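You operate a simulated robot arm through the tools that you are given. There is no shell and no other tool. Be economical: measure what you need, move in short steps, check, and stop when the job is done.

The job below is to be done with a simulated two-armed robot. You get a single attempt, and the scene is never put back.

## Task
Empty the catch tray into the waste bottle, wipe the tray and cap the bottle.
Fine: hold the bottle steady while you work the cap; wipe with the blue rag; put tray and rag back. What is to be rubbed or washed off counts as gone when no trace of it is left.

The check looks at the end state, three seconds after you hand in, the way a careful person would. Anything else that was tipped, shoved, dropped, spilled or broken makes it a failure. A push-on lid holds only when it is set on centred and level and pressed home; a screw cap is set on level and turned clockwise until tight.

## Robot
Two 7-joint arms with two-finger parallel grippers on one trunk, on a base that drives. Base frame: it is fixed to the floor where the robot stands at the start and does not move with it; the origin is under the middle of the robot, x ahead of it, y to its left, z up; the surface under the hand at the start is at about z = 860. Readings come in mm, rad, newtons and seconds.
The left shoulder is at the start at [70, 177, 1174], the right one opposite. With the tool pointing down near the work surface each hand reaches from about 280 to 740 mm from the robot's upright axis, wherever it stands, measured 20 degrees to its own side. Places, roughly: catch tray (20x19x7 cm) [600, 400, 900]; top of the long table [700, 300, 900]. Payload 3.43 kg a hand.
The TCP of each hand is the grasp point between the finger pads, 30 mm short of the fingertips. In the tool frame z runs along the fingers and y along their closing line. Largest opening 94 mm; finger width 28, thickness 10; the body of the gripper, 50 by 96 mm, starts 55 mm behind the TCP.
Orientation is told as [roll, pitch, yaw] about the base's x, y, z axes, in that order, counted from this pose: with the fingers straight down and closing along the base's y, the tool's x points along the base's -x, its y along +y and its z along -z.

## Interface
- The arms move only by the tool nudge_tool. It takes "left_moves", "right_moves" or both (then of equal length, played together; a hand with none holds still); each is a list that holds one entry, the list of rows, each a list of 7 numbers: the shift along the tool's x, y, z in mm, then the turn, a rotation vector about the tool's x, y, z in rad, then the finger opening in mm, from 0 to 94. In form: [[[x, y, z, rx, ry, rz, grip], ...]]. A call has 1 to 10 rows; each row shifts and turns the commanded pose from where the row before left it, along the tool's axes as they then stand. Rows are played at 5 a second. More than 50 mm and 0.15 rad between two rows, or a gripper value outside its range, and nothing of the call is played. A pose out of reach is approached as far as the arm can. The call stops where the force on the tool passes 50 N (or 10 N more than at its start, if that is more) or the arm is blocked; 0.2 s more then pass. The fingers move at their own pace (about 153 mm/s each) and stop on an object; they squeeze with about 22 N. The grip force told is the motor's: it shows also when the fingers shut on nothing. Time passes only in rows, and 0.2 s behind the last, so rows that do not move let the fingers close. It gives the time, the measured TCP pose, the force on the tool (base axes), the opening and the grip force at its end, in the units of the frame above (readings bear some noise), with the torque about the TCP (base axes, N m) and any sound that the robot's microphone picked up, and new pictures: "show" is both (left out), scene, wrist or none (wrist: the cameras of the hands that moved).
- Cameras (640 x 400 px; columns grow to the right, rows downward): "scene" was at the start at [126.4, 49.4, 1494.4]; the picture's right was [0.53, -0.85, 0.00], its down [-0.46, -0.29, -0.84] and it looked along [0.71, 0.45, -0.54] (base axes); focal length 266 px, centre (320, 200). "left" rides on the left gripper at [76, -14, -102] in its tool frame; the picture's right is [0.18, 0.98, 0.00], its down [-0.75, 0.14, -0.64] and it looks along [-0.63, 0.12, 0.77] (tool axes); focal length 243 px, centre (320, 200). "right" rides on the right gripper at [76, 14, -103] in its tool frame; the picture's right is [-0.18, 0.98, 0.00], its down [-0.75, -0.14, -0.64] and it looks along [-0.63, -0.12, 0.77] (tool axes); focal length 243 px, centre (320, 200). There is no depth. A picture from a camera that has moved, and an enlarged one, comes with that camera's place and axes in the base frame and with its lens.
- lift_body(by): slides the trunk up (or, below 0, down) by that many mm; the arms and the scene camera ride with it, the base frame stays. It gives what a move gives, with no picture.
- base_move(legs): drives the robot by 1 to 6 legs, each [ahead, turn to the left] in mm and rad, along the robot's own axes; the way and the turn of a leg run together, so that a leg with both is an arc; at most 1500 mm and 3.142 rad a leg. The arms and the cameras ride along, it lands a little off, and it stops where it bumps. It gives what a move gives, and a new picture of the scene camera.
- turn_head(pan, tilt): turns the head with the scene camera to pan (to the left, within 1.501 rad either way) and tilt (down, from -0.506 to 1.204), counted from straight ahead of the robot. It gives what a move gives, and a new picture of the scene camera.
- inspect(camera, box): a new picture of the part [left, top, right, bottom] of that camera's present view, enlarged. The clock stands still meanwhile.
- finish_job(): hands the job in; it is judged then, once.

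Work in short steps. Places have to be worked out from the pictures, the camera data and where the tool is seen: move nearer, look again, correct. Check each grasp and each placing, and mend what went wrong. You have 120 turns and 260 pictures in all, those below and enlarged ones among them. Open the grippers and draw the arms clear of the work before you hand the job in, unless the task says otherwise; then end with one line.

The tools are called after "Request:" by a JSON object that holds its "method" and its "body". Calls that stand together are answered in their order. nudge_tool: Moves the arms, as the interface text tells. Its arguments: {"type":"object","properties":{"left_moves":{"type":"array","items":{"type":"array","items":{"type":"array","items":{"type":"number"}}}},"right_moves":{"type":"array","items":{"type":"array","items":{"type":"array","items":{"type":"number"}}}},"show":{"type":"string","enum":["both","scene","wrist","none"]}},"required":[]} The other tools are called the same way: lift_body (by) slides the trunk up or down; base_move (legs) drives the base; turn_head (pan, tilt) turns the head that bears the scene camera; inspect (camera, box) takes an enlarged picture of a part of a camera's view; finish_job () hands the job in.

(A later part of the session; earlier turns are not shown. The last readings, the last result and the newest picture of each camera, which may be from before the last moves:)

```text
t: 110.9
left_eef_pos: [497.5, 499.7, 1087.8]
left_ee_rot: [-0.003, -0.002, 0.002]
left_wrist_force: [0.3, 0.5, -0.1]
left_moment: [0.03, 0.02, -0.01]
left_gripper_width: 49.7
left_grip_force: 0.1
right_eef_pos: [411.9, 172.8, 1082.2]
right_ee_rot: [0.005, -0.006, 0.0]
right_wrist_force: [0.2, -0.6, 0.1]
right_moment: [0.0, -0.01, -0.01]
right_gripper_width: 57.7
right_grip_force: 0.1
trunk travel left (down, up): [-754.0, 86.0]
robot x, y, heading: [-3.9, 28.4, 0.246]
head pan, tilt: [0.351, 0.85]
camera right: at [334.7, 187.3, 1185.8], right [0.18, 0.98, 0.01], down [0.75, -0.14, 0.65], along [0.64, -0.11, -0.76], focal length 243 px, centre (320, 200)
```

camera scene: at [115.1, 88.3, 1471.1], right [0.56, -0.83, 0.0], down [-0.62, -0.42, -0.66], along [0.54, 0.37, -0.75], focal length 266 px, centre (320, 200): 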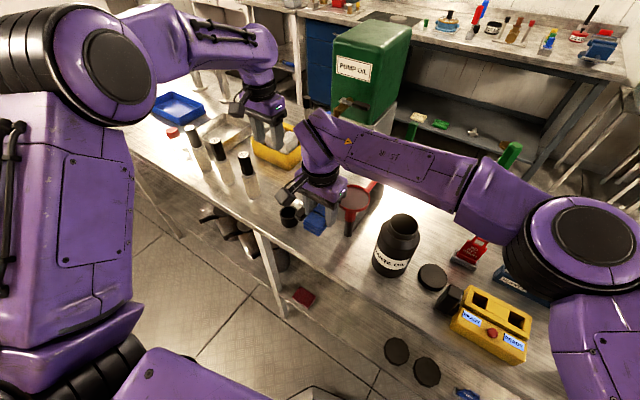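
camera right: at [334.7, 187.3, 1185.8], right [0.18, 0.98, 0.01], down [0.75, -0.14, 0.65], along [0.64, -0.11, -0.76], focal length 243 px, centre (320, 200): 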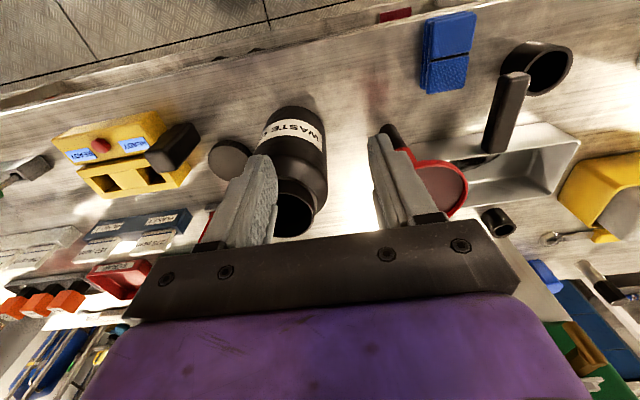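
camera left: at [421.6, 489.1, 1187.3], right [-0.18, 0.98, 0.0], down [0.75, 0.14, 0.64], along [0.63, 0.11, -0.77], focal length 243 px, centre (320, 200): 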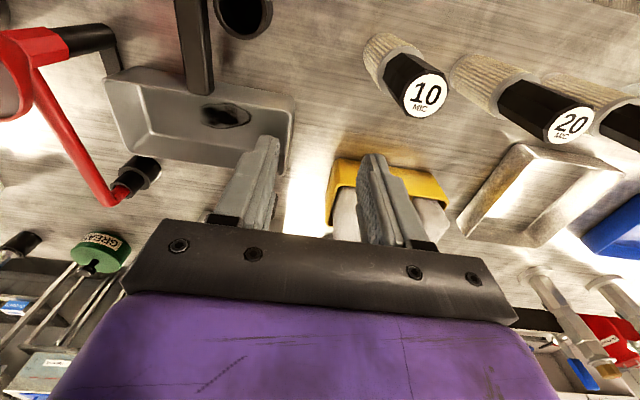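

The rag stands at about (414, 316). The left hand goes to it, and the right moves away toward the cap side.

Request:
{"method": "nudge_tool", "body": {"left_moves": [[[0, 0, 0, 0, 0, 0, 60], [0, 0, 0, 0, 0, 0, 60], [14, -30, 0, 0, 0, 0, 60], [14, -30, 0, 0, 0, 0, 60], [14, -31, 0, 0, 0, 0, 60], [14, -31, 0, 0, 0, 0, 60], [14, -31, 20, 0, 0, 0, 60], [14, -31, 40, 0, 0, 0, 60], [0, 0, 40, 0, 0, 0, 60], [0, 0, 40, 0, 0, 0, 60]]], "right_moves": [[[0, 0, -30, 0, 0, 0, 76], [-22, -38, 0, 0, 0, 0, 76], [-22, -38, 0, 0, 0, 0, 76], [-22, -38, 0, 0, 0, 0, 76], [-22, -38, 0, 0, 0, 0, 76], [0, 0, 0, 0, 0, 0, 76], [0, 0, 0, 0, 0, 0, 76], [0, 0, 0, 0, 0, 0, 76], [0, 0, 0, 0, 0, 0, 76], [0, 0, 0, 0, 0, 0, 76]]], "show": "wrist"}}

Request:
{"method": "inspect", "body": {"camera": "left", "box": [200, 20, 460, 240]}}

```text
refused: row 8 steps farther than a row can; nothing moved
```

```text
1.82 times, centred on (330, 130) of left
camera zoom: at [421.0, 486.1, 1188.6], right [-0.18, 0.98, 0.0], down [0.75, 0.14, 0.64], along [0.63, 0.12, -0.77], focal length 441 px, centre (302, 327)
```

zoom: 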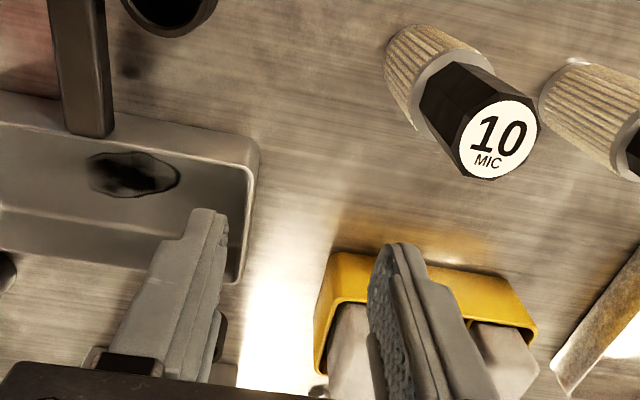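

Request:
{"method": "nudge_tool", "body": {"left_moves": [[[0, 0, 0, 0, 0, 0, 60], [14, -30, 0, 0, 0, 0, 60], [14, -30, 0, 0, 0, 0, 60], [14, -31, 0, 0, 0, 0, 60], [14, -31, 0, 0, 0, 0, 60], [14, -31, 20, 0, 0, 0, 60], [14, -31, 30, 0, 0, 0, 60], [0, 0, 40, 0, 0, 0, 60], [0, 0, 40, 0, 0, 0, 60], [0, 0, 0, 0, 0, 0, 60]]], "right_moves": [[[0, 0, -30, 0, 0, 0, 76], [-22, -38, 0, 0, 0, 0, 76], [-22, -38, 0, 0, 0, 0, 76], [-22, -38, 0, 0, 0, 0, 76], [-22, -38, 0, 0, 0, 0, 76], [0, 0, 0, 0, 0, 0, 76], [0, 0, 0, 0, 0, 0, 76], [0, 0, 0, 0, 0, 0, 76], [0, 0, 0, 0, 0, 0, 76], [0, 0, 0, 0, 0, 0, 76]]], "show": "wrist"}}

Request:
{"method": "inspect", "body": {"camera": "left", "box": [200, 20, 460, 240]}}

```text
t: 113.1
left_eef_pos: [411.6, 317.7, 956.5]
left_ee_rot: [-0.003, -0.002, 0.0]
left_wrist_force: [0.0, 0.6, 0.7]
left_moment: [-0.01, -0.02, 0.0]
left_gripper_width: 59.9
left_grip_force: 0.1
right_eef_pos: [502.5, 24.1, 1109.8]
right_ee_rot: [0.005, -0.006, -0.001]
right_wrist_force: [0.1, 0.0, -0.8]
right_moment: [-0.03, -0.01, 0.0]
right_gripper_width: 76.0
right_grip_force: 0.1
trunk travel left (down, up): [-754.0, 86.0]
robot x, y, heading: [-1.5, 29.8, 0.244]
head pan, tilt: [0.351, 0.85]
camera right: at [423.8, 39.1, 1212.7], right [0.18, 0.98, 0.01], down [0.75, -0.14, 0.65], along [0.64, -0.11, -0.76], focal length 243 px, centre (320, 200)
camera left: at [335.9, 303.6, 1058.3], right [-0.18, 0.98, 0.0], down [0.75, 0.14, 0.64], along [0.63, 0.12, -0.77], focal length 243 px, centre (320, 200)
```

right: 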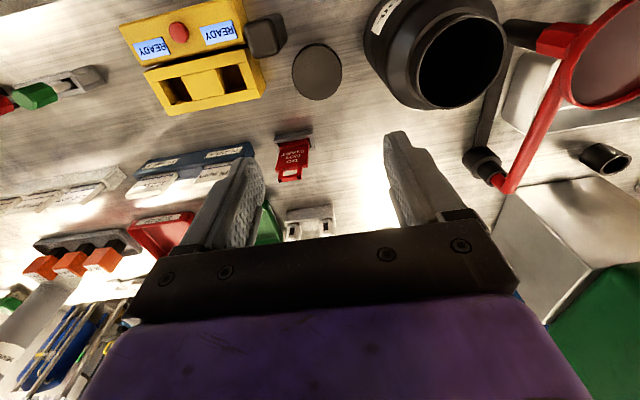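
left: 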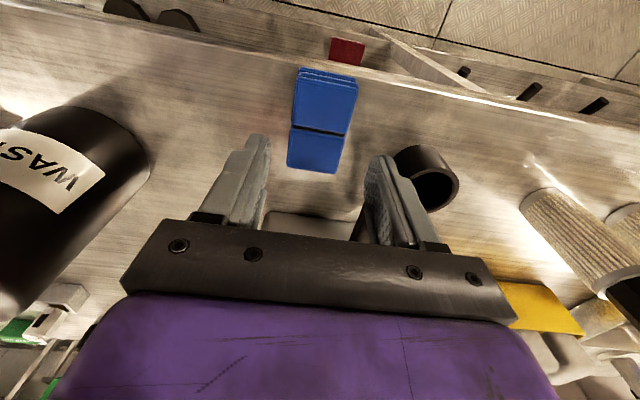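

```text
1.82 times, centred on (330, 130) of left
camera zoom: at [335.9, 303.6, 1058.3], right [-0.18, 0.98, 0.0], down [0.75, 0.14, 0.64], along [0.63, 0.12, -0.77], focal length 441 px, centre (302, 327)
```

zoom: 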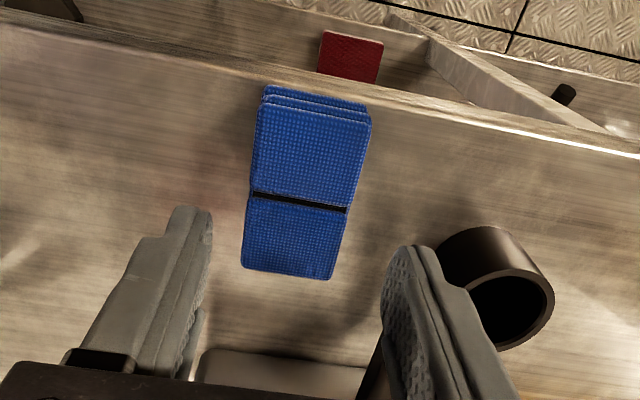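

The left hand is aligned over the rag. I lower and grip it.

Request:
{"method": "nudge_tool", "body": {"left_moves": [[[0, 0, 25, 0, 0, 0, 60], [0, 0, 20, 0, 0, 0, 60], [0, 0, 10, 0, 0, 0, 60], [0, 0, 0, 0, 0, 0, 50], [0, 0, 0, 0, 0, 0, 40], [0, 0, 0, 0, 0, 0, 15], [0, 0, 0, 0, 0, 0, 15], [0, 0, -20, 0, 0, 0, 15], [0, 0, -40, 0, 0, 0, 15], [0, 0, -45, 0, 0, 0, 15]]], "show": "wrist"}}

```text
t: 115.3
left_eef_pos: [412.1, 317.3, 1006.1]
left_ee_rot: [-0.003, -0.003, -0.001]
left_wrist_force: [0.0, 0.7, -0.4]
left_moment: [0.0, 0.01, -0.01]
left_gripper_width: 43.1
left_grip_force: 21.6
right_eef_pos: [499.4, 24.8, 1110.3]
right_ee_rot: [0.003, -0.007, -0.001]
right_wrist_force: [0.2, -0.6, -0.4]
right_moment: [0.0, -0.02, -0.02]
right_gripper_width: 75.9
right_grip_force: 0.0
trunk travel left (down, up): [-754.0, 86.0]
robot x, y, heading: [-1.6, 27.8, 0.243]
head pan, tilt: [0.351, 0.85]
camera left: at [335.3, 304.7, 1107.4], right [-0.18, 0.98, 0.0], down [0.75, 0.14, 0.64], along [0.63, 0.12, -0.77], focal length 243 px, centre (320, 200)
```

left: 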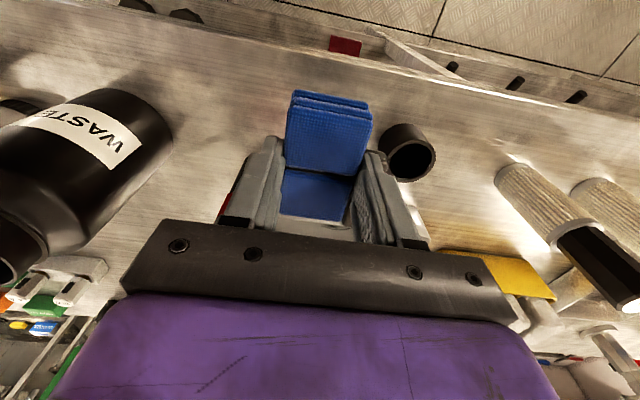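

The rag is in the left hand. I raise it while turning it +90°, so its long side lies along the tray.

Request:
{"method": "nudge_tool", "body": {"left_moves": [[[0, 0, -15, 0, 0, -0.149, 15], [0, 0, -15, 0, 0, -0.149, 15], [0, 0, -15, 0, 0, -0.149, 15], [0, 0, -15, 0, 0, -0.149, 15], [0, 0, -15, 0, 0, -0.149, 15], [0, 0, -10, 0, 0, -0.149, 15], [0, 0, 0, 0, 0, -0.149, 15], [0, 0, 0, 0, 0, -0.149, 15], [0, 0, 0, 0, 0, -0.149, 15], [0, 0, 0, 0, 0, -0.149, 15]]], "show": "none"}}

```text
t: 117.5
left_eef_pos: [414.2, 317.9, 1089.0]
left_ee_rot: [-0.001, 0.002, 1.495]
left_wrist_force: [-0.1, 0.3, -0.5]
left_moment: [0.01, 0.03, -0.03]
left_gripper_width: 43.4
left_grip_force: 22.4
right_eef_pos: [501.4, 25.3, 1108.6]
right_ee_rot: [0.003, -0.006, 0.0]
right_wrist_force: [0.0, 1.2, -0.4]
right_moment: [-0.02, 0.0, -0.02]
right_gripper_width: 76.0
right_grip_force: 0.2
trunk travel left (down, up): [-754.0, 86.0]
robot x, y, heading: [-1.1, 30.2, 0.242]
head pan, tilt: [0.351, 0.85]
```

Request:
{"method": "nudge_tool", "body": {"left_moves": [[[0, 0, 0, 0, 0, -0.075, 15], [-18, -39, 0, 0, 0, 0, 15], [-18, -39, 0, 0, 0, 0, 15], [-18, -39, 0, 0, 0, 0, 15], [-18, -39, 0, 0, 0, 0, 15], [0, 0, 40, 0, 0, 0, 15], [0, 0, 40, 0, 0, 0, 15], [0, 0, 40, 0, 0, 0, 15]]], "show": "both"}}

Request:
{"method": "inspect", "body": {"camera": "scene", "box": [270, 120, 420, 240]}}

```text
t: 119.3
left_eef_pos: [570.2, 390.2, 969.3]
left_ee_rot: [0.0, 0.003, 1.566]
left_wrist_force: [0.9, 0.1, -0.2]
left_moment: [-0.01, 0.04, -0.01]
left_gripper_width: 43.2
left_grip_force: 21.8
right_eef_pos: [502.9, 25.4, 1108.9]
right_ee_rot: [0.006, -0.004, 0.0]
right_wrist_force: [0.8, 0.3, 0.4]
right_moment: [-0.04, 0.0, 0.03]
right_gripper_width: 75.7
right_grip_force: 0.1
trunk travel left (down, up): [-754.0, 86.0]
robot x, y, heading: [-1.0, 28.3, 0.249]
head pan, tilt: [0.351, 0.85]
camera scene: at [115.3, 88.9, 1471.1], right [0.56, -0.83, 0.0], down [-0.62, -0.42, -0.66], along [0.54, 0.37, -0.75], focal length 266 px, centre (320, 200)
camera left: at [585.1, 314.7, 1070.6], right [-0.98, -0.18, 0.0], down [-0.14, 0.76, 0.64], along [-0.12, 0.63, -0.77], focal length 243 px, centre (320, 200)
```

scene: 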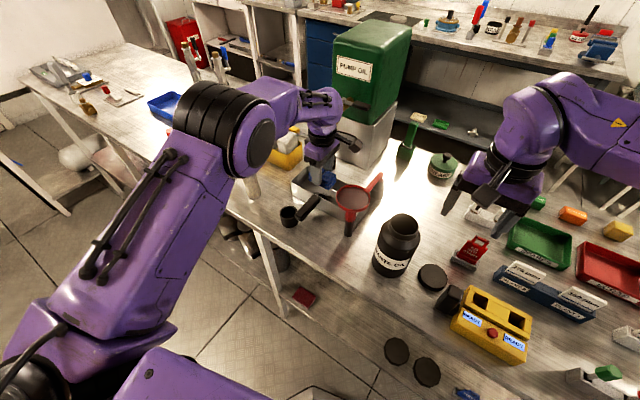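
left: 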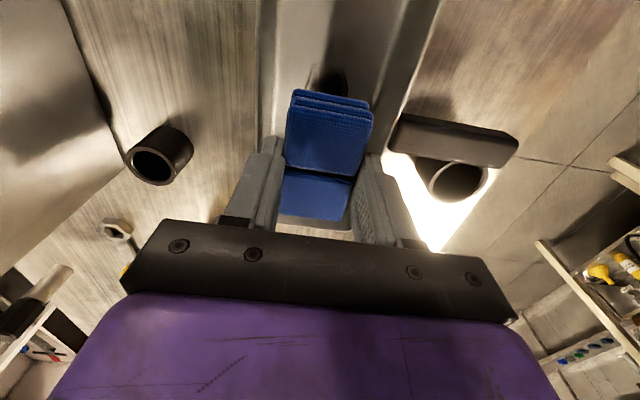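

```text
3.33 times, centred on (345, 180) of scene
camera zoom: at [115.3, 88.9, 1471.1], right [0.56, -0.83, 0.0], down [-0.62, -0.42, -0.66], along [0.54, 0.37, -0.75], focal length 888 px, centre (237, 267)
```

zoom: 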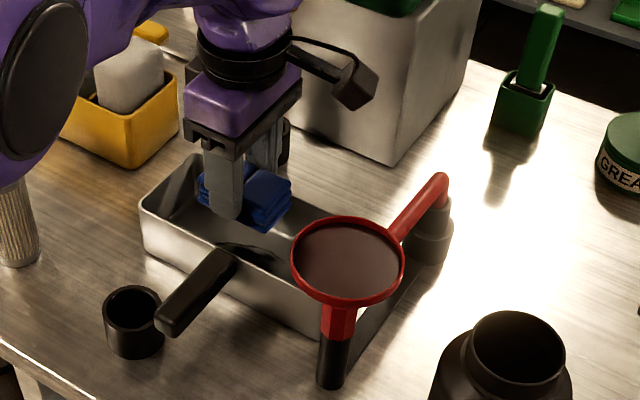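

The rag sits nicely inside the tray outline. I lower onto the stain with force monitoring.

Request:
{"method": "nudge_tool", "body": {"left_moves": [[[0, 0, 35, 0, 0, 0, 15], [0, 0, 20, 0, 0, 0, 15], [0, 0, 5, 0, 0, 0, 15], [0, 0, 3, 0, 0, 0, 15], [0, 0, 0, 0, 0, 0, 15]]], "show": "none"}}

```text
t: 120.5
left_eef_pos: [570.6, 389.4, 904.6]
left_ee_rot: [-0.002, 0.002, 1.567]
left_wrist_force: [0.2, -0.3, -0.6]
left_moment: [-0.01, 0.06, 0.01]
left_gripper_width: 43.2
left_grip_force: 22.0
right_eef_pos: [502.4, 25.1, 1109.7]
right_ee_rot: [0.003, -0.006, 0.001]
right_wrist_force: [-0.5, 0.4, 0.1]
right_moment: [-0.04, 0.0, 0.01]
right_gripper_width: 76.0
right_grip_force: 0.1
trunk travel left (down, up): [-754.0, 86.0]
robot x, y, heading: [-2.7, 29.1, 0.246]
head pan, tilt: [0.351, 0.85]
```

Request:
{"method": "nudge_tool", "body": {"left_moves": [[[0, 0, 1.5, 0, 0, 0, 15], [0, 0, 1.5, 0, 0, 0, 15], [0, 0, 0, 0, 0, 0, 15]]], "show": "none"}}

```text
t: 121.3
left_eef_pos: [569.9, 388.5, 905.2]
left_ee_rot: [-0.003, 0.001, 1.567]
left_wrist_force: [2.1, 1.3, 10.8]
left_moment: [0.39, 0.03, 0.0]
left_gripper_width: 43.4
left_grip_force: 22.0
right_eef_pos: [501.5, 24.1, 1108.7]
right_ee_rot: [0.006, -0.006, 0.001]
right_wrist_force: [0.0, 0.2, -0.1]
right_moment: [-0.02, 0.0, 0.0]
right_gripper_width: 76.0
right_grip_force: 0.1
trunk travel left (down, up): [-754.0, 86.0]
robot x, y, heading: [2.0, 32.2, 0.243]
head pan, tilt: [0.351, 0.85]
```

Contact at 10.8 N. I ease a touch and rub back and forth in y with slight x offsets.

Request:
{"method": "nudge_tool", "body": {"left_moves": [[[8, 0, -0.7, 0, 0, 0, 15], [9, 0, 0, 0, 0, 0, 15], [-10, 0, 0, 0, 0, 0, 15], [-10, 0, 0, 0, 0, 0, 15], [-10, 0, 0, 0, 0, 0, 15], [-10, 0, 0, 0, 0, 0, 15], [0, 3.5, 0, 0, 0, 0, 15], [10, 0, 0, 0, 0, 0, 15], [10, 0, 0, 0, 0, 0, 15], [10, 0, 0, 0, 0, 0, 15]]], "show": "wrist"}}

Request:
{"method": "inspect", "body": {"camera": "scene", "box": [270, 120, 420, 240]}}

```text
t: 123.5
left_eef_pos: [566.2, 380.5, 905.6]
left_ee_rot: [-0.001, 0.003, 1.566]
left_wrist_force: [0.4, 2.6, 5.2]
left_moment: [0.19, 0.02, 0.03]
left_gripper_width: 43.3
left_grip_force: 22.1
right_eef_pos: [501.1, 24.7, 1109.7]
right_ee_rot: [0.001, -0.008, 0.0]
right_wrist_force: [-0.6, -0.7, -0.2]
right_moment: [-0.02, 0.03, 0.0]
right_gripper_width: 76.1
right_grip_force: 0.0
trunk travel left (down, up): [-754.0, 86.0]
robot x, y, heading: [-2.5, 29.5, 0.248]
head pan, tilt: [0.351, 0.85]
camera left: at [579.8, 305.6, 1006.8], right [-0.98, -0.18, 0.0], down [-0.14, 0.76, 0.64], along [-0.11, 0.63, -0.77], focal length 243 px, centre (320, 200)
```

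left: 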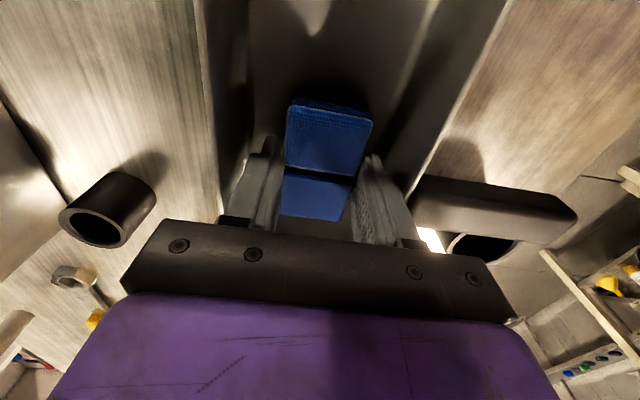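

```text
3.33 times, centred on (345, 180) of scene
camera zoom: at [112.5, 87.5, 1471.3], right [0.56, -0.83, 0.0], down [-0.62, -0.42, -0.66], along [0.55, 0.37, -0.75], focal length 888 px, centre (237, 267)
```

zoom: 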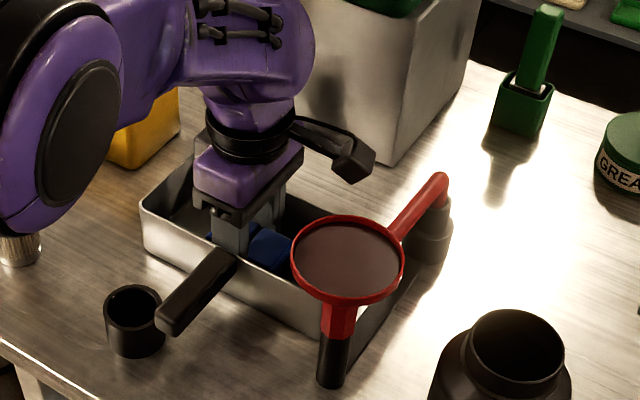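

The tray stays put. One more pass at other x offsets.

Request:
{"method": "nudge_tool", "body": {"left_moves": [[[8, 0, 0.4, 0, 0, 0, 15], [0, -4, 0, 0, 0, 0, 15], [-10, 0, 0, 0, 0, 0, 15], [-10, 0, 0, 0, 0, 0, 15], [-10, 0, 0, 0, 0, 0, 15], [-10, 0, 0, 0, 0, 0, 15], [0, -5, 0, 0, 0, 0, 15], [12, 0, 0, 0, 0, 0, 15], [14, 0, 0, 0, 0, 0, 15], [14, 0, 0, 0, 0, 0, 15]]], "show": "none"}}

Request:
{"method": "nudge_tool", "body": {"left_moves": [[[-14, 0, 0, 0, 0, 0, 15], [-14, 0, 0, 0, 0, 0, 15], [-12, 5, 0, 0, 0, 0, 15], [0, 0, -20, 0, 0, 0, 15], [0, 0, -45, 0, 0, 0, 15], [0, 0, -45, 0, 0, 0, 15], [0, 0, -45, 0, 0, 0, 15], [-45, 0, 0, 0, 0, 0, 15], [-45, 0, 0, 0, 0, 0, 15]]], "show": "both"}}

Request:
{"method": "inspect", "body": {"camera": "scene", "box": [270, 120, 420, 240]}}

Request:
{"method": "inspect", "body": {"camera": "left", "box": [200, 0, 460, 150]}}

```text
t: 125.7
left_eef_pos: [573.4, 373.9, 904.9]
left_ee_rot: [-0.005, 0.002, 1.566]
left_wrist_force: [0.3, 6.1, 14.3]
left_moment: [0.25, 0.07, -0.05]
left_gripper_width: 43.2
left_grip_force: 22.3
right_eef_pos: [500.4, 24.6, 1109.4]
right_ee_rot: [0.004, -0.007, 0.0]
right_wrist_force: [-0.1, -0.4, -0.2]
right_moment: [0.02, 0.02, 0.0]
right_gripper_width: 76.1
right_grip_force: 0.0
trunk travel left (down, up): [-754.0, 86.0]
robot x, y, heading: [-4.0, 31.2, 0.241]
head pan, tilt: [0.351, 0.85]
```

```text
t: 127.7
left_eef_pos: [569.0, 509.2, 1055.4]
left_ee_rot: [-0.001, 0.004, 1.566]
left_wrist_force: [-0.1, 0.8, -0.9]
left_moment: [-0.03, -0.01, -0.01]
left_gripper_width: 43.4
left_grip_force: 21.6
right_eef_pos: [502.8, 28.1, 1109.5]
right_ee_rot: [0.003, -0.007, 0.0]
right_wrist_force: [0.0, 0.4, 1.1]
right_moment: [-0.04, -0.01, 0.01]
right_gripper_width: 76.1
right_grip_force: 0.2
trunk travel left (down, up): [-754.0, 86.0]
robot x, y, heading: [0.0, 29.1, 0.246]
head pan, tilt: [0.351, 0.85]
camera scene: at [114.1, 91.1, 1471.1], right [0.56, -0.83, 0.0], down [-0.62, -0.42, -0.66], along [0.55, 0.37, -0.75], focal length 266 px, centre (320, 200)
camera left: at [582.9, 432.8, 1158.9], right [-0.98, -0.18, 0.0], down [-0.14, 0.76, 0.64], along [-0.12, 0.63, -0.77], focal length 243 px, centre (320, 200)
```

scene: 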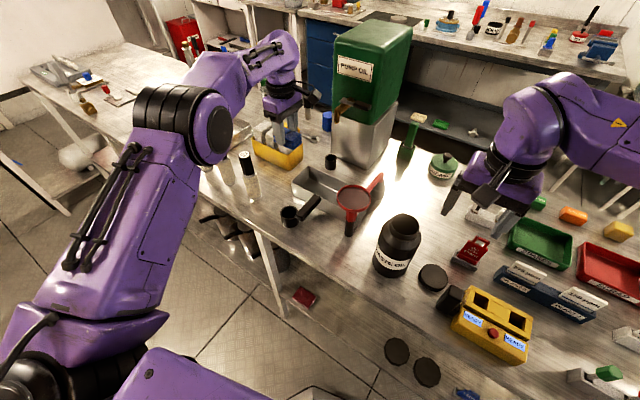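
left: 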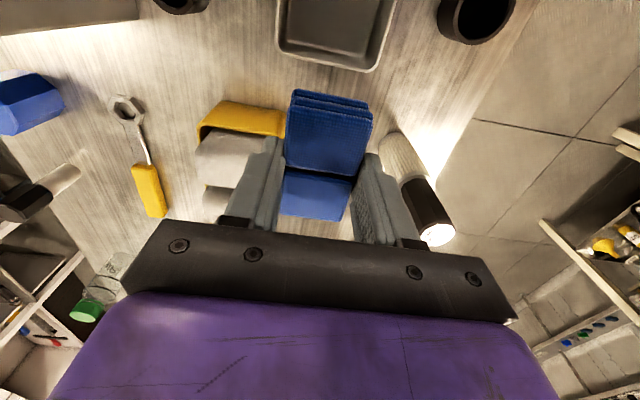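

```text
3.33 times, centred on (345, 180) of scene
camera zoom: at [114.1, 91.1, 1471.1], right [0.56, -0.83, 0.0], down [-0.62, -0.42, -0.66], along [0.55, 0.37, -0.75], focal length 888 px, centre (237, 267)
```

zoom: 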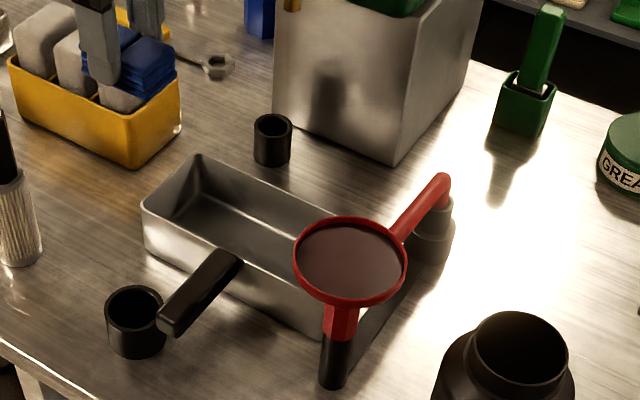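

```text
2.46 times, centred on (330, 75) of left
camera zoom: at [582.9, 432.8, 1158.9], right [-0.98, -0.18, 0.0], down [-0.14, 0.76, 0.64], along [-0.12, 0.63, -0.77], focal length 597 px, centre (295, 508)
```

zoom: 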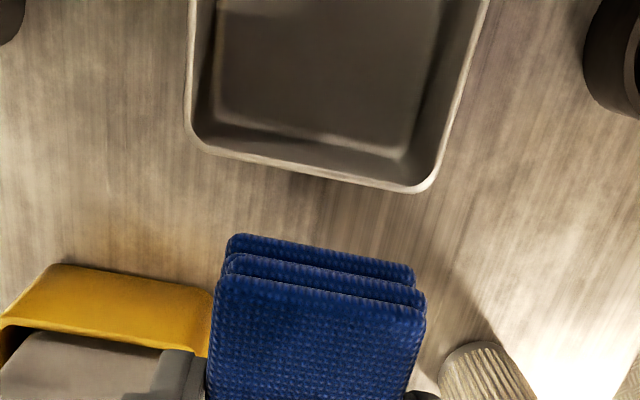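

The stain appears gone. I turn the left hand back to yaw 0 and move it to a spot that shows the whole tray floor.

Request:
{"method": "nudge_tool", "body": {"left_moves": [[[0, 0, -5, 0, 0, 0.15, 15], [0, 0, -5, 0, 0, 0.15, 15], [0, 0, -5, 0, 0, 0.15, 15], [0, 0, -5, 0, 0, 0.15, 15], [0, 0, -5, 0, 0, 0.15, 15], [0, 0, -5, 0, 0, 0.15, 15], [0, 0, 0, 0, 0, 0.15, 15], [0, 0, 0, 0, 0, 0.15, 15], [0, 0, 0, 0, 0, 0.15, 15], [0, 0, 0, 0, 0, 0.15, 15]]], "show": "none"}}

Request:
{"method": "nudge_tool", "body": {"left_moves": [[[0, 0, 0, 0, 0, 0.066, 15], [30, -30, 0, 0, 0, 0, 15], [30, -30, 0, 0, 0, 0, 15], [30, -30, 0, 0, 0, 0, 15], [25, -25, 0, 0, 0, 0, 15], [0, -20, 0, 0, 0, 0, 15]]], "show": "wrist"}}

Request:
{"method": "inspect", "body": {"camera": "left", "box": [160, 60, 440, 240]}}

```text
t: 129.9
left_eef_pos: [570.6, 505.4, 1087.1]
left_ee_rot: [-0.001, 0.0, 0.064]
left_wrist_force: [0.7, 0.3, -0.1]
left_moment: [-0.02, 0.0, 0.02]
left_gripper_width: 43.0
left_grip_force: 21.5
right_eef_pos: [501.9, 24.4, 1109.6]
right_ee_rot: [0.005, -0.005, 0.0]
right_wrist_force: [0.5, -0.1, -0.5]
right_moment: [-0.01, -0.02, -0.01]
right_gripper_width: 76.0
right_grip_force: 0.0
trunk travel left (down, up): [-754.0, 86.0]
robot x, y, heading: [-1.6, 27.2, 0.247]
head pan, tilt: [0.351, 0.85]
```

```text
t: 131.3
left_eef_pos: [456.2, 370.1, 1089.4]
left_ee_rot: [-0.004, 0.001, 0.001]
left_wrist_force: [0.6, -0.4, 0.1]
left_moment: [0.02, 0.02, 0.01]
left_gripper_width: 43.4
left_grip_force: 22.0
right_eef_pos: [502.3, 24.0, 1109.3]
right_ee_rot: [0.003, -0.003, 0.0]
right_wrist_force: [0.2, 0.1, -0.9]
right_moment: [0.0, 0.04, 0.01]
right_gripper_width: 76.0
right_grip_force: 0.0
trunk travel left (down, up): [-754.0, 86.0]
robot x, y, heading: [-7.0, 31.4, 0.243]
head pan, tilt: [0.351, 0.85]
camera left: at [381.3, 356.0, 1191.5], right [-0.19, 0.98, 0.0], down [0.75, 0.14, 0.64], along [0.63, 0.12, -0.77], focal length 243 px, centre (320, 200)
```

left: 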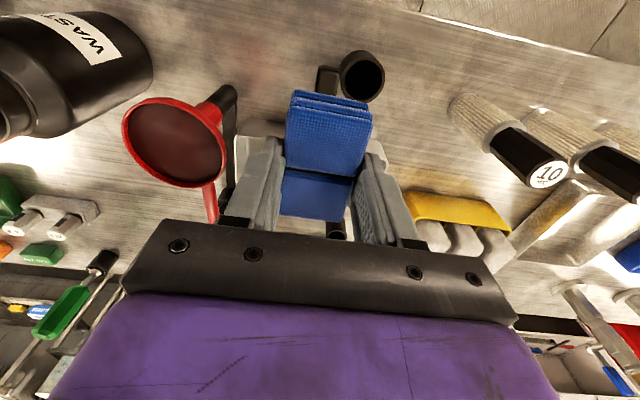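

```text
2.22 times, centred on (300, 150) of left
camera zoom: at [381.3, 356.0, 1191.5], right [-0.19, 0.98, 0.0], down [0.75, 0.14, 0.64], along [0.63, 0.12, -0.77], focal length 539 px, centre (364, 311)
```

zoom: 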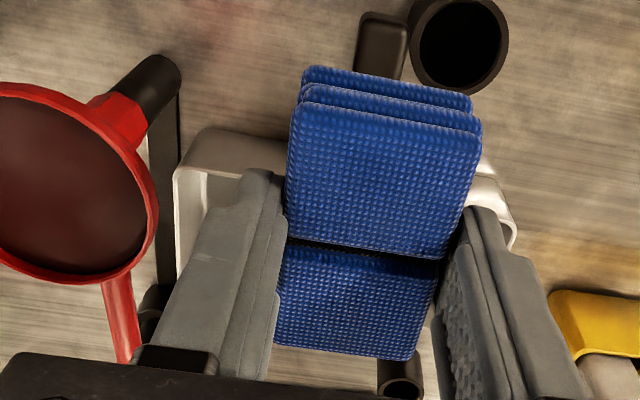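

The rag blocks this view; I'll verify with the other camera. I set the rag down at the front spot again.

Request:
{"method": "nudge_tool", "body": {"left_moves": [[[22, -27, 0, 0, 0, 0, 15], [22, -27, 0, 0, 0, 0, 15], [0, 0, 45, 0, 0, 0, 15], [0, 0, 45, 0, 0, 0, 15], [0, 0, 45, 0, 0, 0, 15], [0, 0, 35, 0, 0, 0, 15], [0, 0, 12, 0, 0, 0, 15], [0, 0, 3, 0, 0, 0, 15], [0, 0, 2, 0, 0, 0, 15], [0, 0, 0, 0, 0, 0, 15]]], "show": "none"}}

```text
t: 133.5
left_eef_pos: [411.8, 314.5, 902.1]
left_ee_rot: [-0.003, -0.001, 0.0]
left_wrist_force: [0.9, 0.0, 0.5]
left_moment: [-0.03, 0.01, 0.01]
left_gripper_width: 43.1
left_grip_force: 22.0
right_eef_pos: [502.2, 25.0, 1108.4]
right_ee_rot: [0.004, -0.005, 0.0]
right_wrist_force: [0.5, -0.5, 0.7]
right_moment: [0.01, 0.01, -0.03]
right_gripper_width: 76.3
right_grip_force: 0.1
trunk travel left (down, up): [-754.0, 86.0]
robot x, y, heading: [-1.7, 31.3, 0.242]
head pan, tilt: [0.351, 0.85]
```

Request:
{"method": "nudge_tool", "body": {"left_moves": [[[0, 0, 1, 0, 0, 0, 15], [0, 0, 0, 0, 0, 0, 60], [0, 0, -15, 0, 0, 0, 60], [0, 0, -45, 0, 0, 0, 60], [0, 0, -45, 0, 0, 0, 60], [0, 0, -45, 0, 0, 0, 60], [0, 40, -30, 0, 0, 0, 60], [0, 49, 0, 0, 0, 0, 60], [0, 49, 0, 0, 0, 0, 60], [0, 49, 0, 0, 0, 0, 60]]], "right_moves": [[[0, 0, 0, 0, 0, 0, 60], [0, 0, 0, 0, 0, 0, 60], [0, 0, 0, 0, 0, 0, 60], [0, 0, 0, 0, 0, 0, 60], [0, 0, 0, 0, 0, 0, 60], [0, 0, -10, 0, 0, 0, 60], [22, 36, 0, 0, 0, 0, 60], [22, 36, 0, 0, 0, 0, 60], [22, 36, 0, 0, 0, 0, 60], [22, 36, 0, 0, 0, 0, 60]]], "show": "wrist"}}

Request:
{"method": "inspect", "body": {"camera": "right", "box": [400, 60, 640, 240]}}

Request:
{"method": "inspect", "body": {"camera": "left", "box": [60, 60, 340, 260]}}

```text
t: 135.7
left_eef_pos: [409.2, 508.1, 1077.4]
left_ee_rot: [-0.006, -0.002, 0.0]
left_wrist_force: [0.2, 0.2, 0.3]
left_moment: [-0.03, 0.01, 0.0]
left_gripper_width: 60.3
left_grip_force: 0.0
right_eef_pos: [413.8, 171.5, 1122.5]
right_ee_rot: [-0.001, -0.003, 0.001]
right_wrist_force: [0.6, 0.9, -0.5]
right_moment: [-0.08, -0.02, -0.03]
right_gripper_width: 59.9
right_grip_force: 0.0
trunk travel left (down, up): [-754.0, 86.0]
robot x, y, heading: [0.3, 31.0, 0.241]
head pan, tilt: [0.351, 0.85]
camera right: at [335.9, 186.8, 1225.5], right [0.18, 0.98, 0.0], down [0.75, -0.14, 0.65], along [0.64, -0.12, -0.76], focal length 243 px, centre (320, 200)
camera left: at [333.7, 493.8, 1178.8], right [-0.18, 0.98, -0.01], down [0.75, 0.15, 0.64], along [0.63, 0.11, -0.77], focal length 243 px, centre (320, 200)
```

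right: 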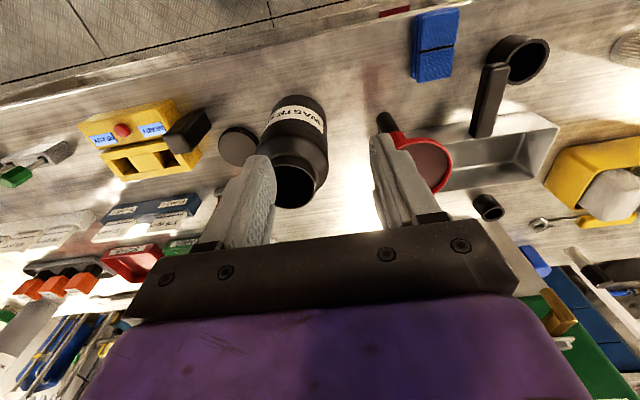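
left: 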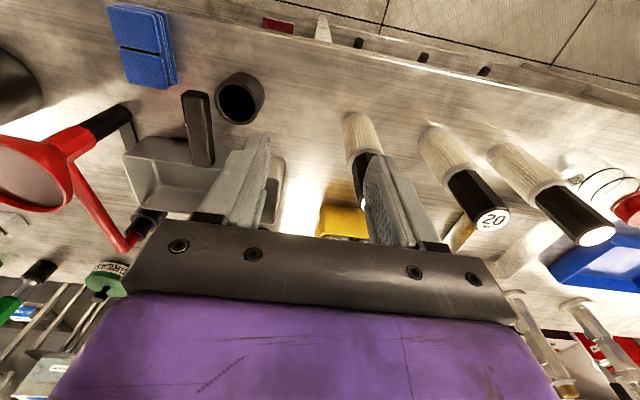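

```text
2.22 times, centred on (520, 150) of right
camera zoom: at [335.9, 186.8, 1225.5], right [0.18, 0.98, 0.0], down [0.75, -0.14, 0.65], along [0.64, -0.12, -0.76], focal length 539 px, centre (-124, 311)
```

zoom: 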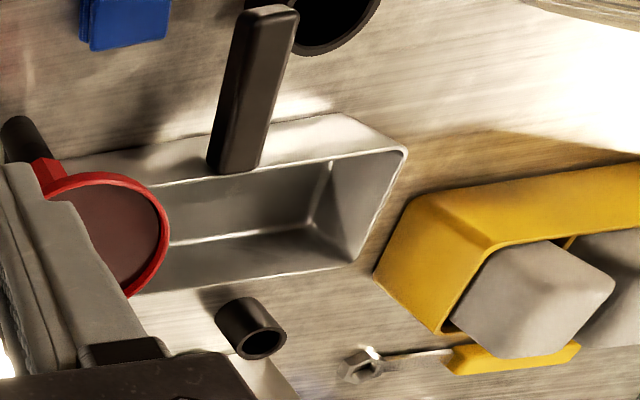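

```text
2.00 times, centred on (200, 160) of left
camera zoom: at [333.7, 493.8, 1178.8], right [-0.18, 0.98, -0.01], down [0.75, 0.15, 0.64], along [0.63, 0.11, -0.77], focal length 485 px, centre (560, 280)
```

zoom: 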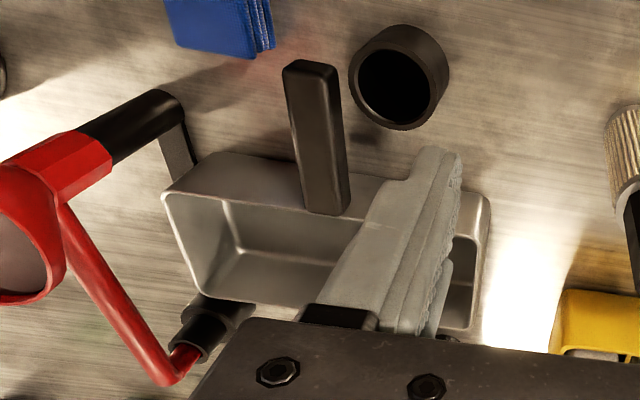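

No trace is visible so far; I'll check the hidden near strip from higher up with the rag in hand. The right hand fetches the rag.

Request:
{"method": "nudge_tool", "body": {"right_moves": [[[1, 36, 10, 0, 0, 0, 60], [1, 36, 10, 0, 0, 0, 60], [1, 36, 10, 0, 0, 0, 60], [0, 35, 10, 0, 0, 0, 60], [0, 0, 45, 0, 0, 0, 60], [0, 0, 45, 0, 0, 0, 60], [0, 0, 35, 0, 0, 0, 60], [0, 0, 0, 0, 0, 0, 60]]], "show": "wrist"}}

```text
t: 137.5
left_eef_pos: [410.7, 501.5, 1078.8]
left_ee_rot: [-0.004, 0.001, 0.0]
left_wrist_force: [0.6, -0.6, 0.3]
left_moment: [0.0, -0.05, -0.03]
left_gripper_width: 60.0
left_grip_force: 0.0
right_eef_pos: [410.2, 312.4, 957.2]
right_ee_rot: [0.003, -0.006, 0.001]
right_wrist_force: [0.4, 0.1, -1.1]
right_moment: [0.02, -0.04, 0.02]
right_gripper_width: 59.9
right_grip_force: 0.1
trunk travel left (down, up): [-754.0, 86.0]
robot x, y, heading: [-1.5, 30.9, 0.247]
head pan, tilt: [0.351, 0.85]
camera right: at [332.7, 326.9, 1060.0], right [0.18, 0.98, 0.01], down [0.75, -0.14, 0.65], along [0.64, -0.12, -0.76], focal length 243 px, centre (320, 200)
```

right: 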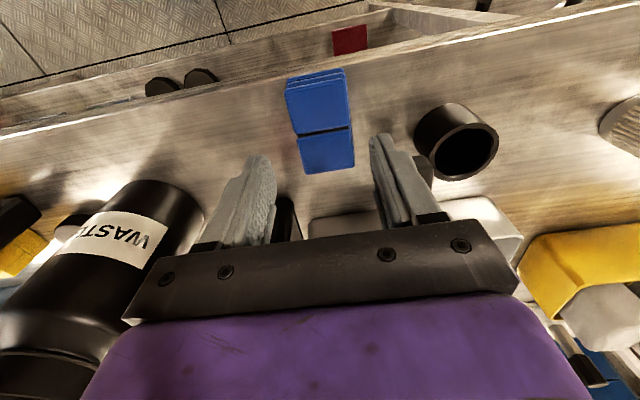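

Request:
{"method": "nudge_tool", "body": {"right_moves": [[[0, 1, 25, 0, 0, 0, 60], [0, 0, 20, 0, 0, 0, 60], [0, 0, 11, 0, 0, 0, 60], [0, 0, 0, 0, 0, 0, 50], [0, 0, 0, 0, 0, 0, 40], [0, 0, 0, 0, 0, 0, 15], [0, 0, 0, 0, 0, 0, 15], [0, 0, -20, 0, 0, 0, 15], [0, 0, -45, 0, 0, 0, 15], [0, 0, -45, 0, 0, 0, 15]]], "show": "none"}}

Request:
{"method": "nudge_tool", "body": {"right_moves": [[[0, 0, -45, 0, 0, 0, 15], [0, -10, -45, 0, 0, 0, 15], [0, -25, -40, 0, 0, 0, 15], [-15, -40, -20, 0, 0, 0, 15], [-20, -40, -20, 0, 0, 0, 15], [-20, -40, -20, 0, 0, 0, 15], [-20, -30, -30, 0, 0, 0, 15]]], "show": "both"}}

Request:
{"method": "inspect", "body": {"camera": "right", "box": [380, 0, 640, 160]}}

```text
t: 139.7
left_eef_pos: [410.7, 502.0, 1079.6]
left_ee_rot: [-0.003, -0.003, -0.001]
left_wrist_force: [-0.2, 0.2, 0.2]
left_moment: [-0.03, 0.03, 0.02]
left_gripper_width: 60.1
left_grip_force: 0.0
right_eef_pos: [410.3, 311.1, 1014.3]
right_ee_rot: [0.004, -0.005, 0.0]
right_wrist_force: [-0.7, 0.2, -0.2]
right_moment: [0.01, 0.0, 0.0]
right_gripper_width: 43.1
right_grip_force: 21.9
trunk travel left (down, up): [-754.0, 86.0]
robot x, y, heading: [1.6, 30.2, 0.243]
head pan, tilt: [0.351, 0.85]
```

```text
t: 141.3
left_eef_pos: [409.5, 501.1, 1079.9]
left_ee_rot: [-0.001, 0.0, 0.001]
left_wrist_force: [-0.9, -0.3, 0.3]
left_moment: [0.03, 0.01, 0.01]
left_gripper_width: 60.1
left_grip_force: 0.0
right_eef_pos: [486.3, 121.9, 1232.2]
right_ee_rot: [0.004, -0.003, 0.0]
right_wrist_force: [-0.1, -0.7, -0.7]
right_moment: [-0.01, -0.01, 0.0]
right_gripper_width: 43.1
right_grip_force: 22.1
trunk travel left (down, up): [-754.0, 86.0]
robot x, y, heading: [-2.8, 26.9, 0.247]
head pan, tilt: [0.351, 0.85]
camera scene: at [113.2, 86.2, 1471.3], right [0.56, -0.83, 0.0], down [-0.62, -0.42, -0.66], along [0.55, 0.37, -0.75], focal length 266 px, centre (320, 200)
camera right: at [409.5, 136.8, 1334.3], right [0.18, 0.98, 0.01], down [0.75, -0.14, 0.65], along [0.63, -0.11, -0.76], focal length 243 px, centre (320, 200)
```

scene: 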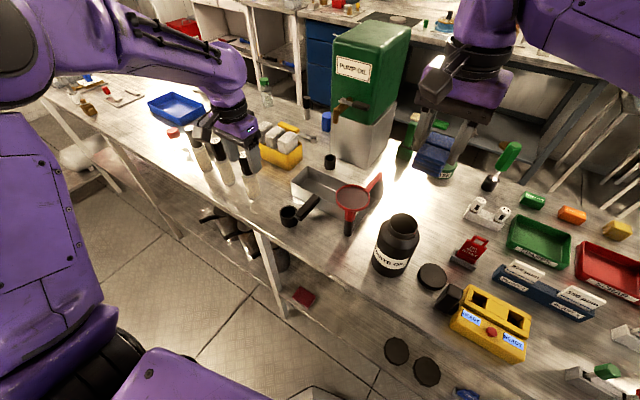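
right: 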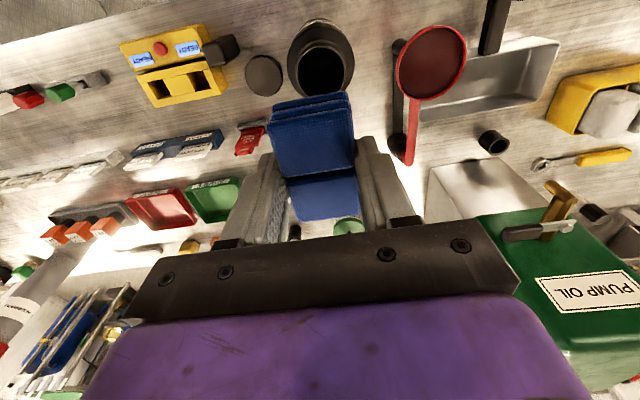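

```text
2.46 times, centred on (510, 80) of right
camera zoom: at [409.5, 136.8, 1334.3], right [0.18, 0.98, 0.01], down [0.75, -0.14, 0.65], along [0.63, -0.11, -0.76], focal length 597 px, centre (-148, 495)
```

zoom: 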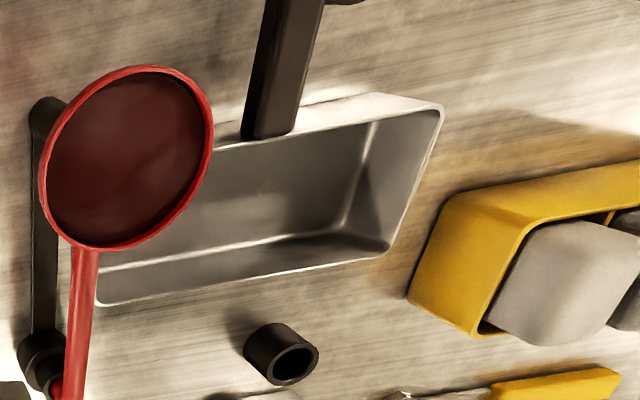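

Request:
{"method": "inspect", "body": {"camera": "right", "box": [460, 35, 570, 115]}}

Request:
{"method": "inspect", "body": {"camera": "scene", "box": [280, 150, 380, 220]}}

```text
5.00 times, centred on (515, 75) of right
camera zoom: at [409.5, 136.8, 1334.3], right [0.18, 0.98, 0.01], down [0.75, -0.14, 0.65], along [0.63, -0.11, -0.76], focal length 1213 px, centre (-655, 825)
```

zoom: 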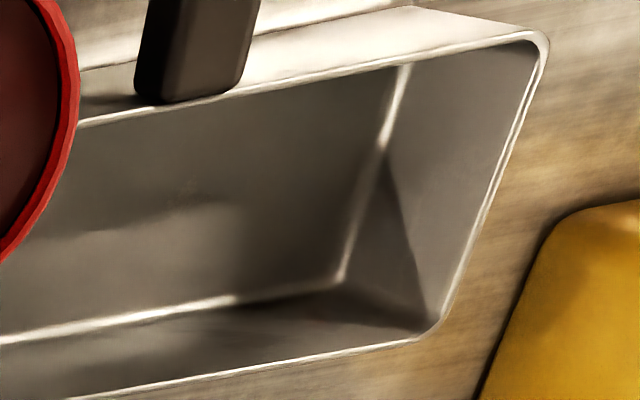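

```text
5.71 times, centred on (330, 185) of scene
camera zoom: at [113.2, 86.2, 1471.3], right [0.56, -0.83, 0.0], down [-0.62, -0.42, -0.66], along [0.55, 0.37, -0.75], focal length 1522 px, centre (263, 286)
```

zoom: 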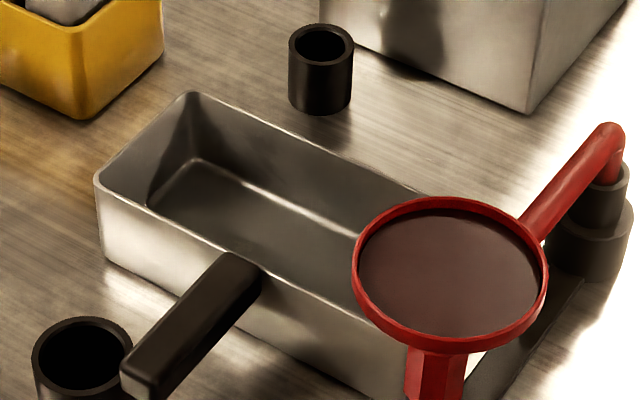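

There's a faint mark near (565, 413) I want to be sure of. I bring the empty left hand's camera above the tray for a close look.

Request:
{"method": "nudge_tool", "body": {"left_moves": [[[-30, 0, -8, 0, 0, 0, 60], [-30, -8, -8, 0, 0, 0, 60], [-30, -8, -8, 0, 0, 0, 60], [-30, -10, -8, 0, 0, 0, 60], [-30, -12, -8, 0, 0, 0, 60], [-20, -12, 0, 0, 0, 0, 60], [0, 0, 0, 0, 0, 0, 60]]], "show": "wrist"}}

Request:
{"method": "inspect", "body": {"camera": "left", "box": [180, 0, 400, 140]}}

```text
t: 142.9
left_eef_pos: [581.7, 453.3, 1119.5]
left_ee_rot: [-0.005, -0.001, 0.0]
left_wrist_force: [0.4, 0.1, 0.6]
left_moment: [-0.02, 0.01, 0.02]
left_gripper_width: 59.9
left_grip_force: 0.1
right_eef_pos: [486.1, 124.7, 1231.6]
right_ee_rot: [0.004, -0.005, 0.0]
right_wrist_force: [0.4, 0.1, -0.7]
right_moment: [0.0, -0.05, 0.02]
right_gripper_width: 43.1
right_grip_force: 22.5
trunk travel left (down, up): [-754.0, 86.0]
robot x, y, heading: [-1.1, 29.2, 0.25]
head pan, tilt: [0.351, 0.85]
camera left: at [505.6, 438.8, 1221.2], right [-0.18, 0.98, 0.0], down [0.75, 0.14, 0.64], along [0.63, 0.12, -0.77], focal length 243 px, centre (320, 200)
```

left: 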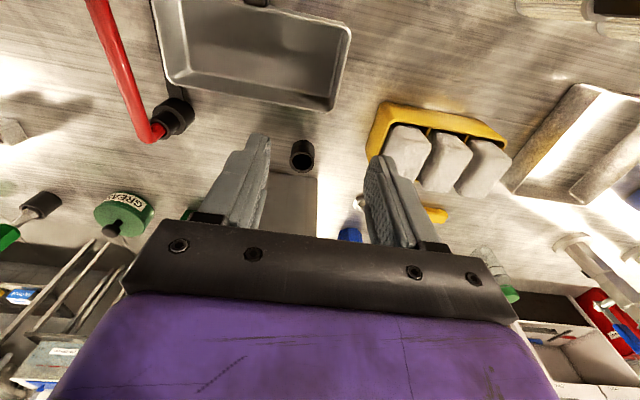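

```text
2.86 times, centred on (290, 70) of left
camera zoom: at [505.6, 438.8, 1221.2], right [-0.18, 0.98, 0.0], down [0.75, 0.14, 0.64], along [0.63, 0.12, -0.77], focal length 693 px, centre (406, 571)
```

zoom: 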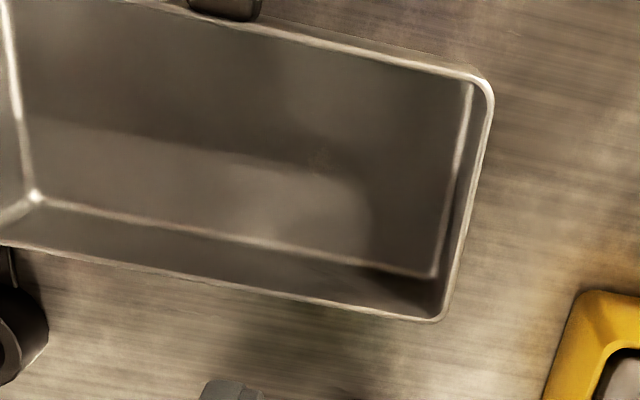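

Request:
{"method": "inspect", "body": {"camera": "left", "box": [225, 0, 325, 62]}}

```text
6.40 times, centred on (275, 31) of left
camera zoom: at [505.6, 438.8, 1221.2], right [-0.18, 0.98, 0.0], down [0.75, 0.14, 0.64], along [0.63, 0.12, -0.77], focal length 1553 px, centre (608, 1282)
```

zoom: 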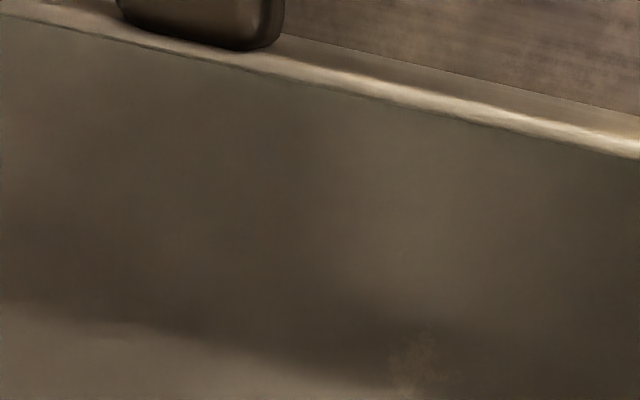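

A faint residue remains at about (569, 414), so I'll wipe again. First the right hand sets the rag at the front spot and leaves, and the left comes above it.

Request:
{"method": "nudge_tool", "body": {"right_moves": [[[19, 20, 20, 0, 0, 0, 15], [19, 20, 20, 0, 0, 0, 15], [19, 20, 20, 0, 0, 0, 15], [18, 20, 20, 0, 0, 0, 15], [0, 28, 25, 0, 0, 0, 15], [0, 28, 25, 0, 0, 0, 15], [0, 28, 25, 0, 0, 0, 15], [0, 28, 25, 0, 0, 0, 15]]], "show": "none"}}

Request:
{"method": "nudge_tool", "body": {"right_moves": [[[0, 0, 45, 0, 0, 0, 15], [0, 0, 45, 0, 0, 0, 15], [0, 0, 40, 0, 0, 0, 15], [0, 0, 0, 0, 0, 0, 15]]], "show": "wrist"}}

```text
t: 144.7
left_eef_pos: [581.1, 455.5, 1118.8]
left_ee_rot: [-0.005, 0.001, 0.0]
left_wrist_force: [-0.2, -0.2, -1.0]
left_moment: [-0.04, 0.04, 0.05]
left_gripper_width: 59.9
left_grip_force: 0.1
right_eef_pos: [410.4, 320.0, 1049.5]
right_ee_rot: [0.001, -0.005, 0.0]
right_wrist_force: [-0.3, 0.8, -1.1]
right_moment: [-0.05, -0.05, -0.01]
right_gripper_width: 43.2
right_grip_force: 21.9
trunk travel left (down, up): [-754.0, 86.0]
robot x, y, heading: [-1.0, 28.1, 0.246]
head pan, tilt: [0.351, 0.85]
```

```text
t: 145.7
left_eef_pos: [580.5, 452.1, 1119.2]
left_ee_rot: [-0.003, -0.001, 0.0]
left_wrist_force: [-0.2, 0.1, 0.0]
left_moment: [0.03, -0.01, -0.01]
left_gripper_width: 60.0
left_grip_force: 0.0
right_eef_pos: [412.3, 317.2, 919.3]
right_ee_rot: [0.002, -0.005, 0.0]
right_wrist_force: [0.6, 0.8, 0.1]
right_moment: [0.03, 0.02, -0.03]
right_gripper_width: 43.0
right_grip_force: 21.9
trunk travel left (down, up): [-754.0, 86.0]
robot x, y, heading: [1.0, 29.7, 0.247]
head pan, tilt: [0.351, 0.85]
camera right: at [335.6, 332.2, 1021.5], right [0.18, 0.98, 0.0], down [0.75, -0.14, 0.65], along [0.63, -0.12, -0.76], focal length 243 px, centre (320, 200)
```

right: 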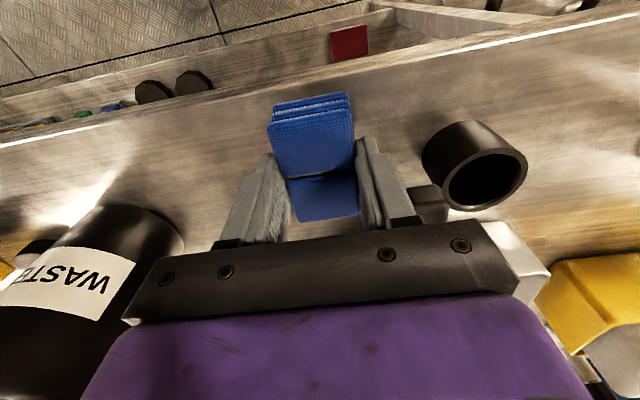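

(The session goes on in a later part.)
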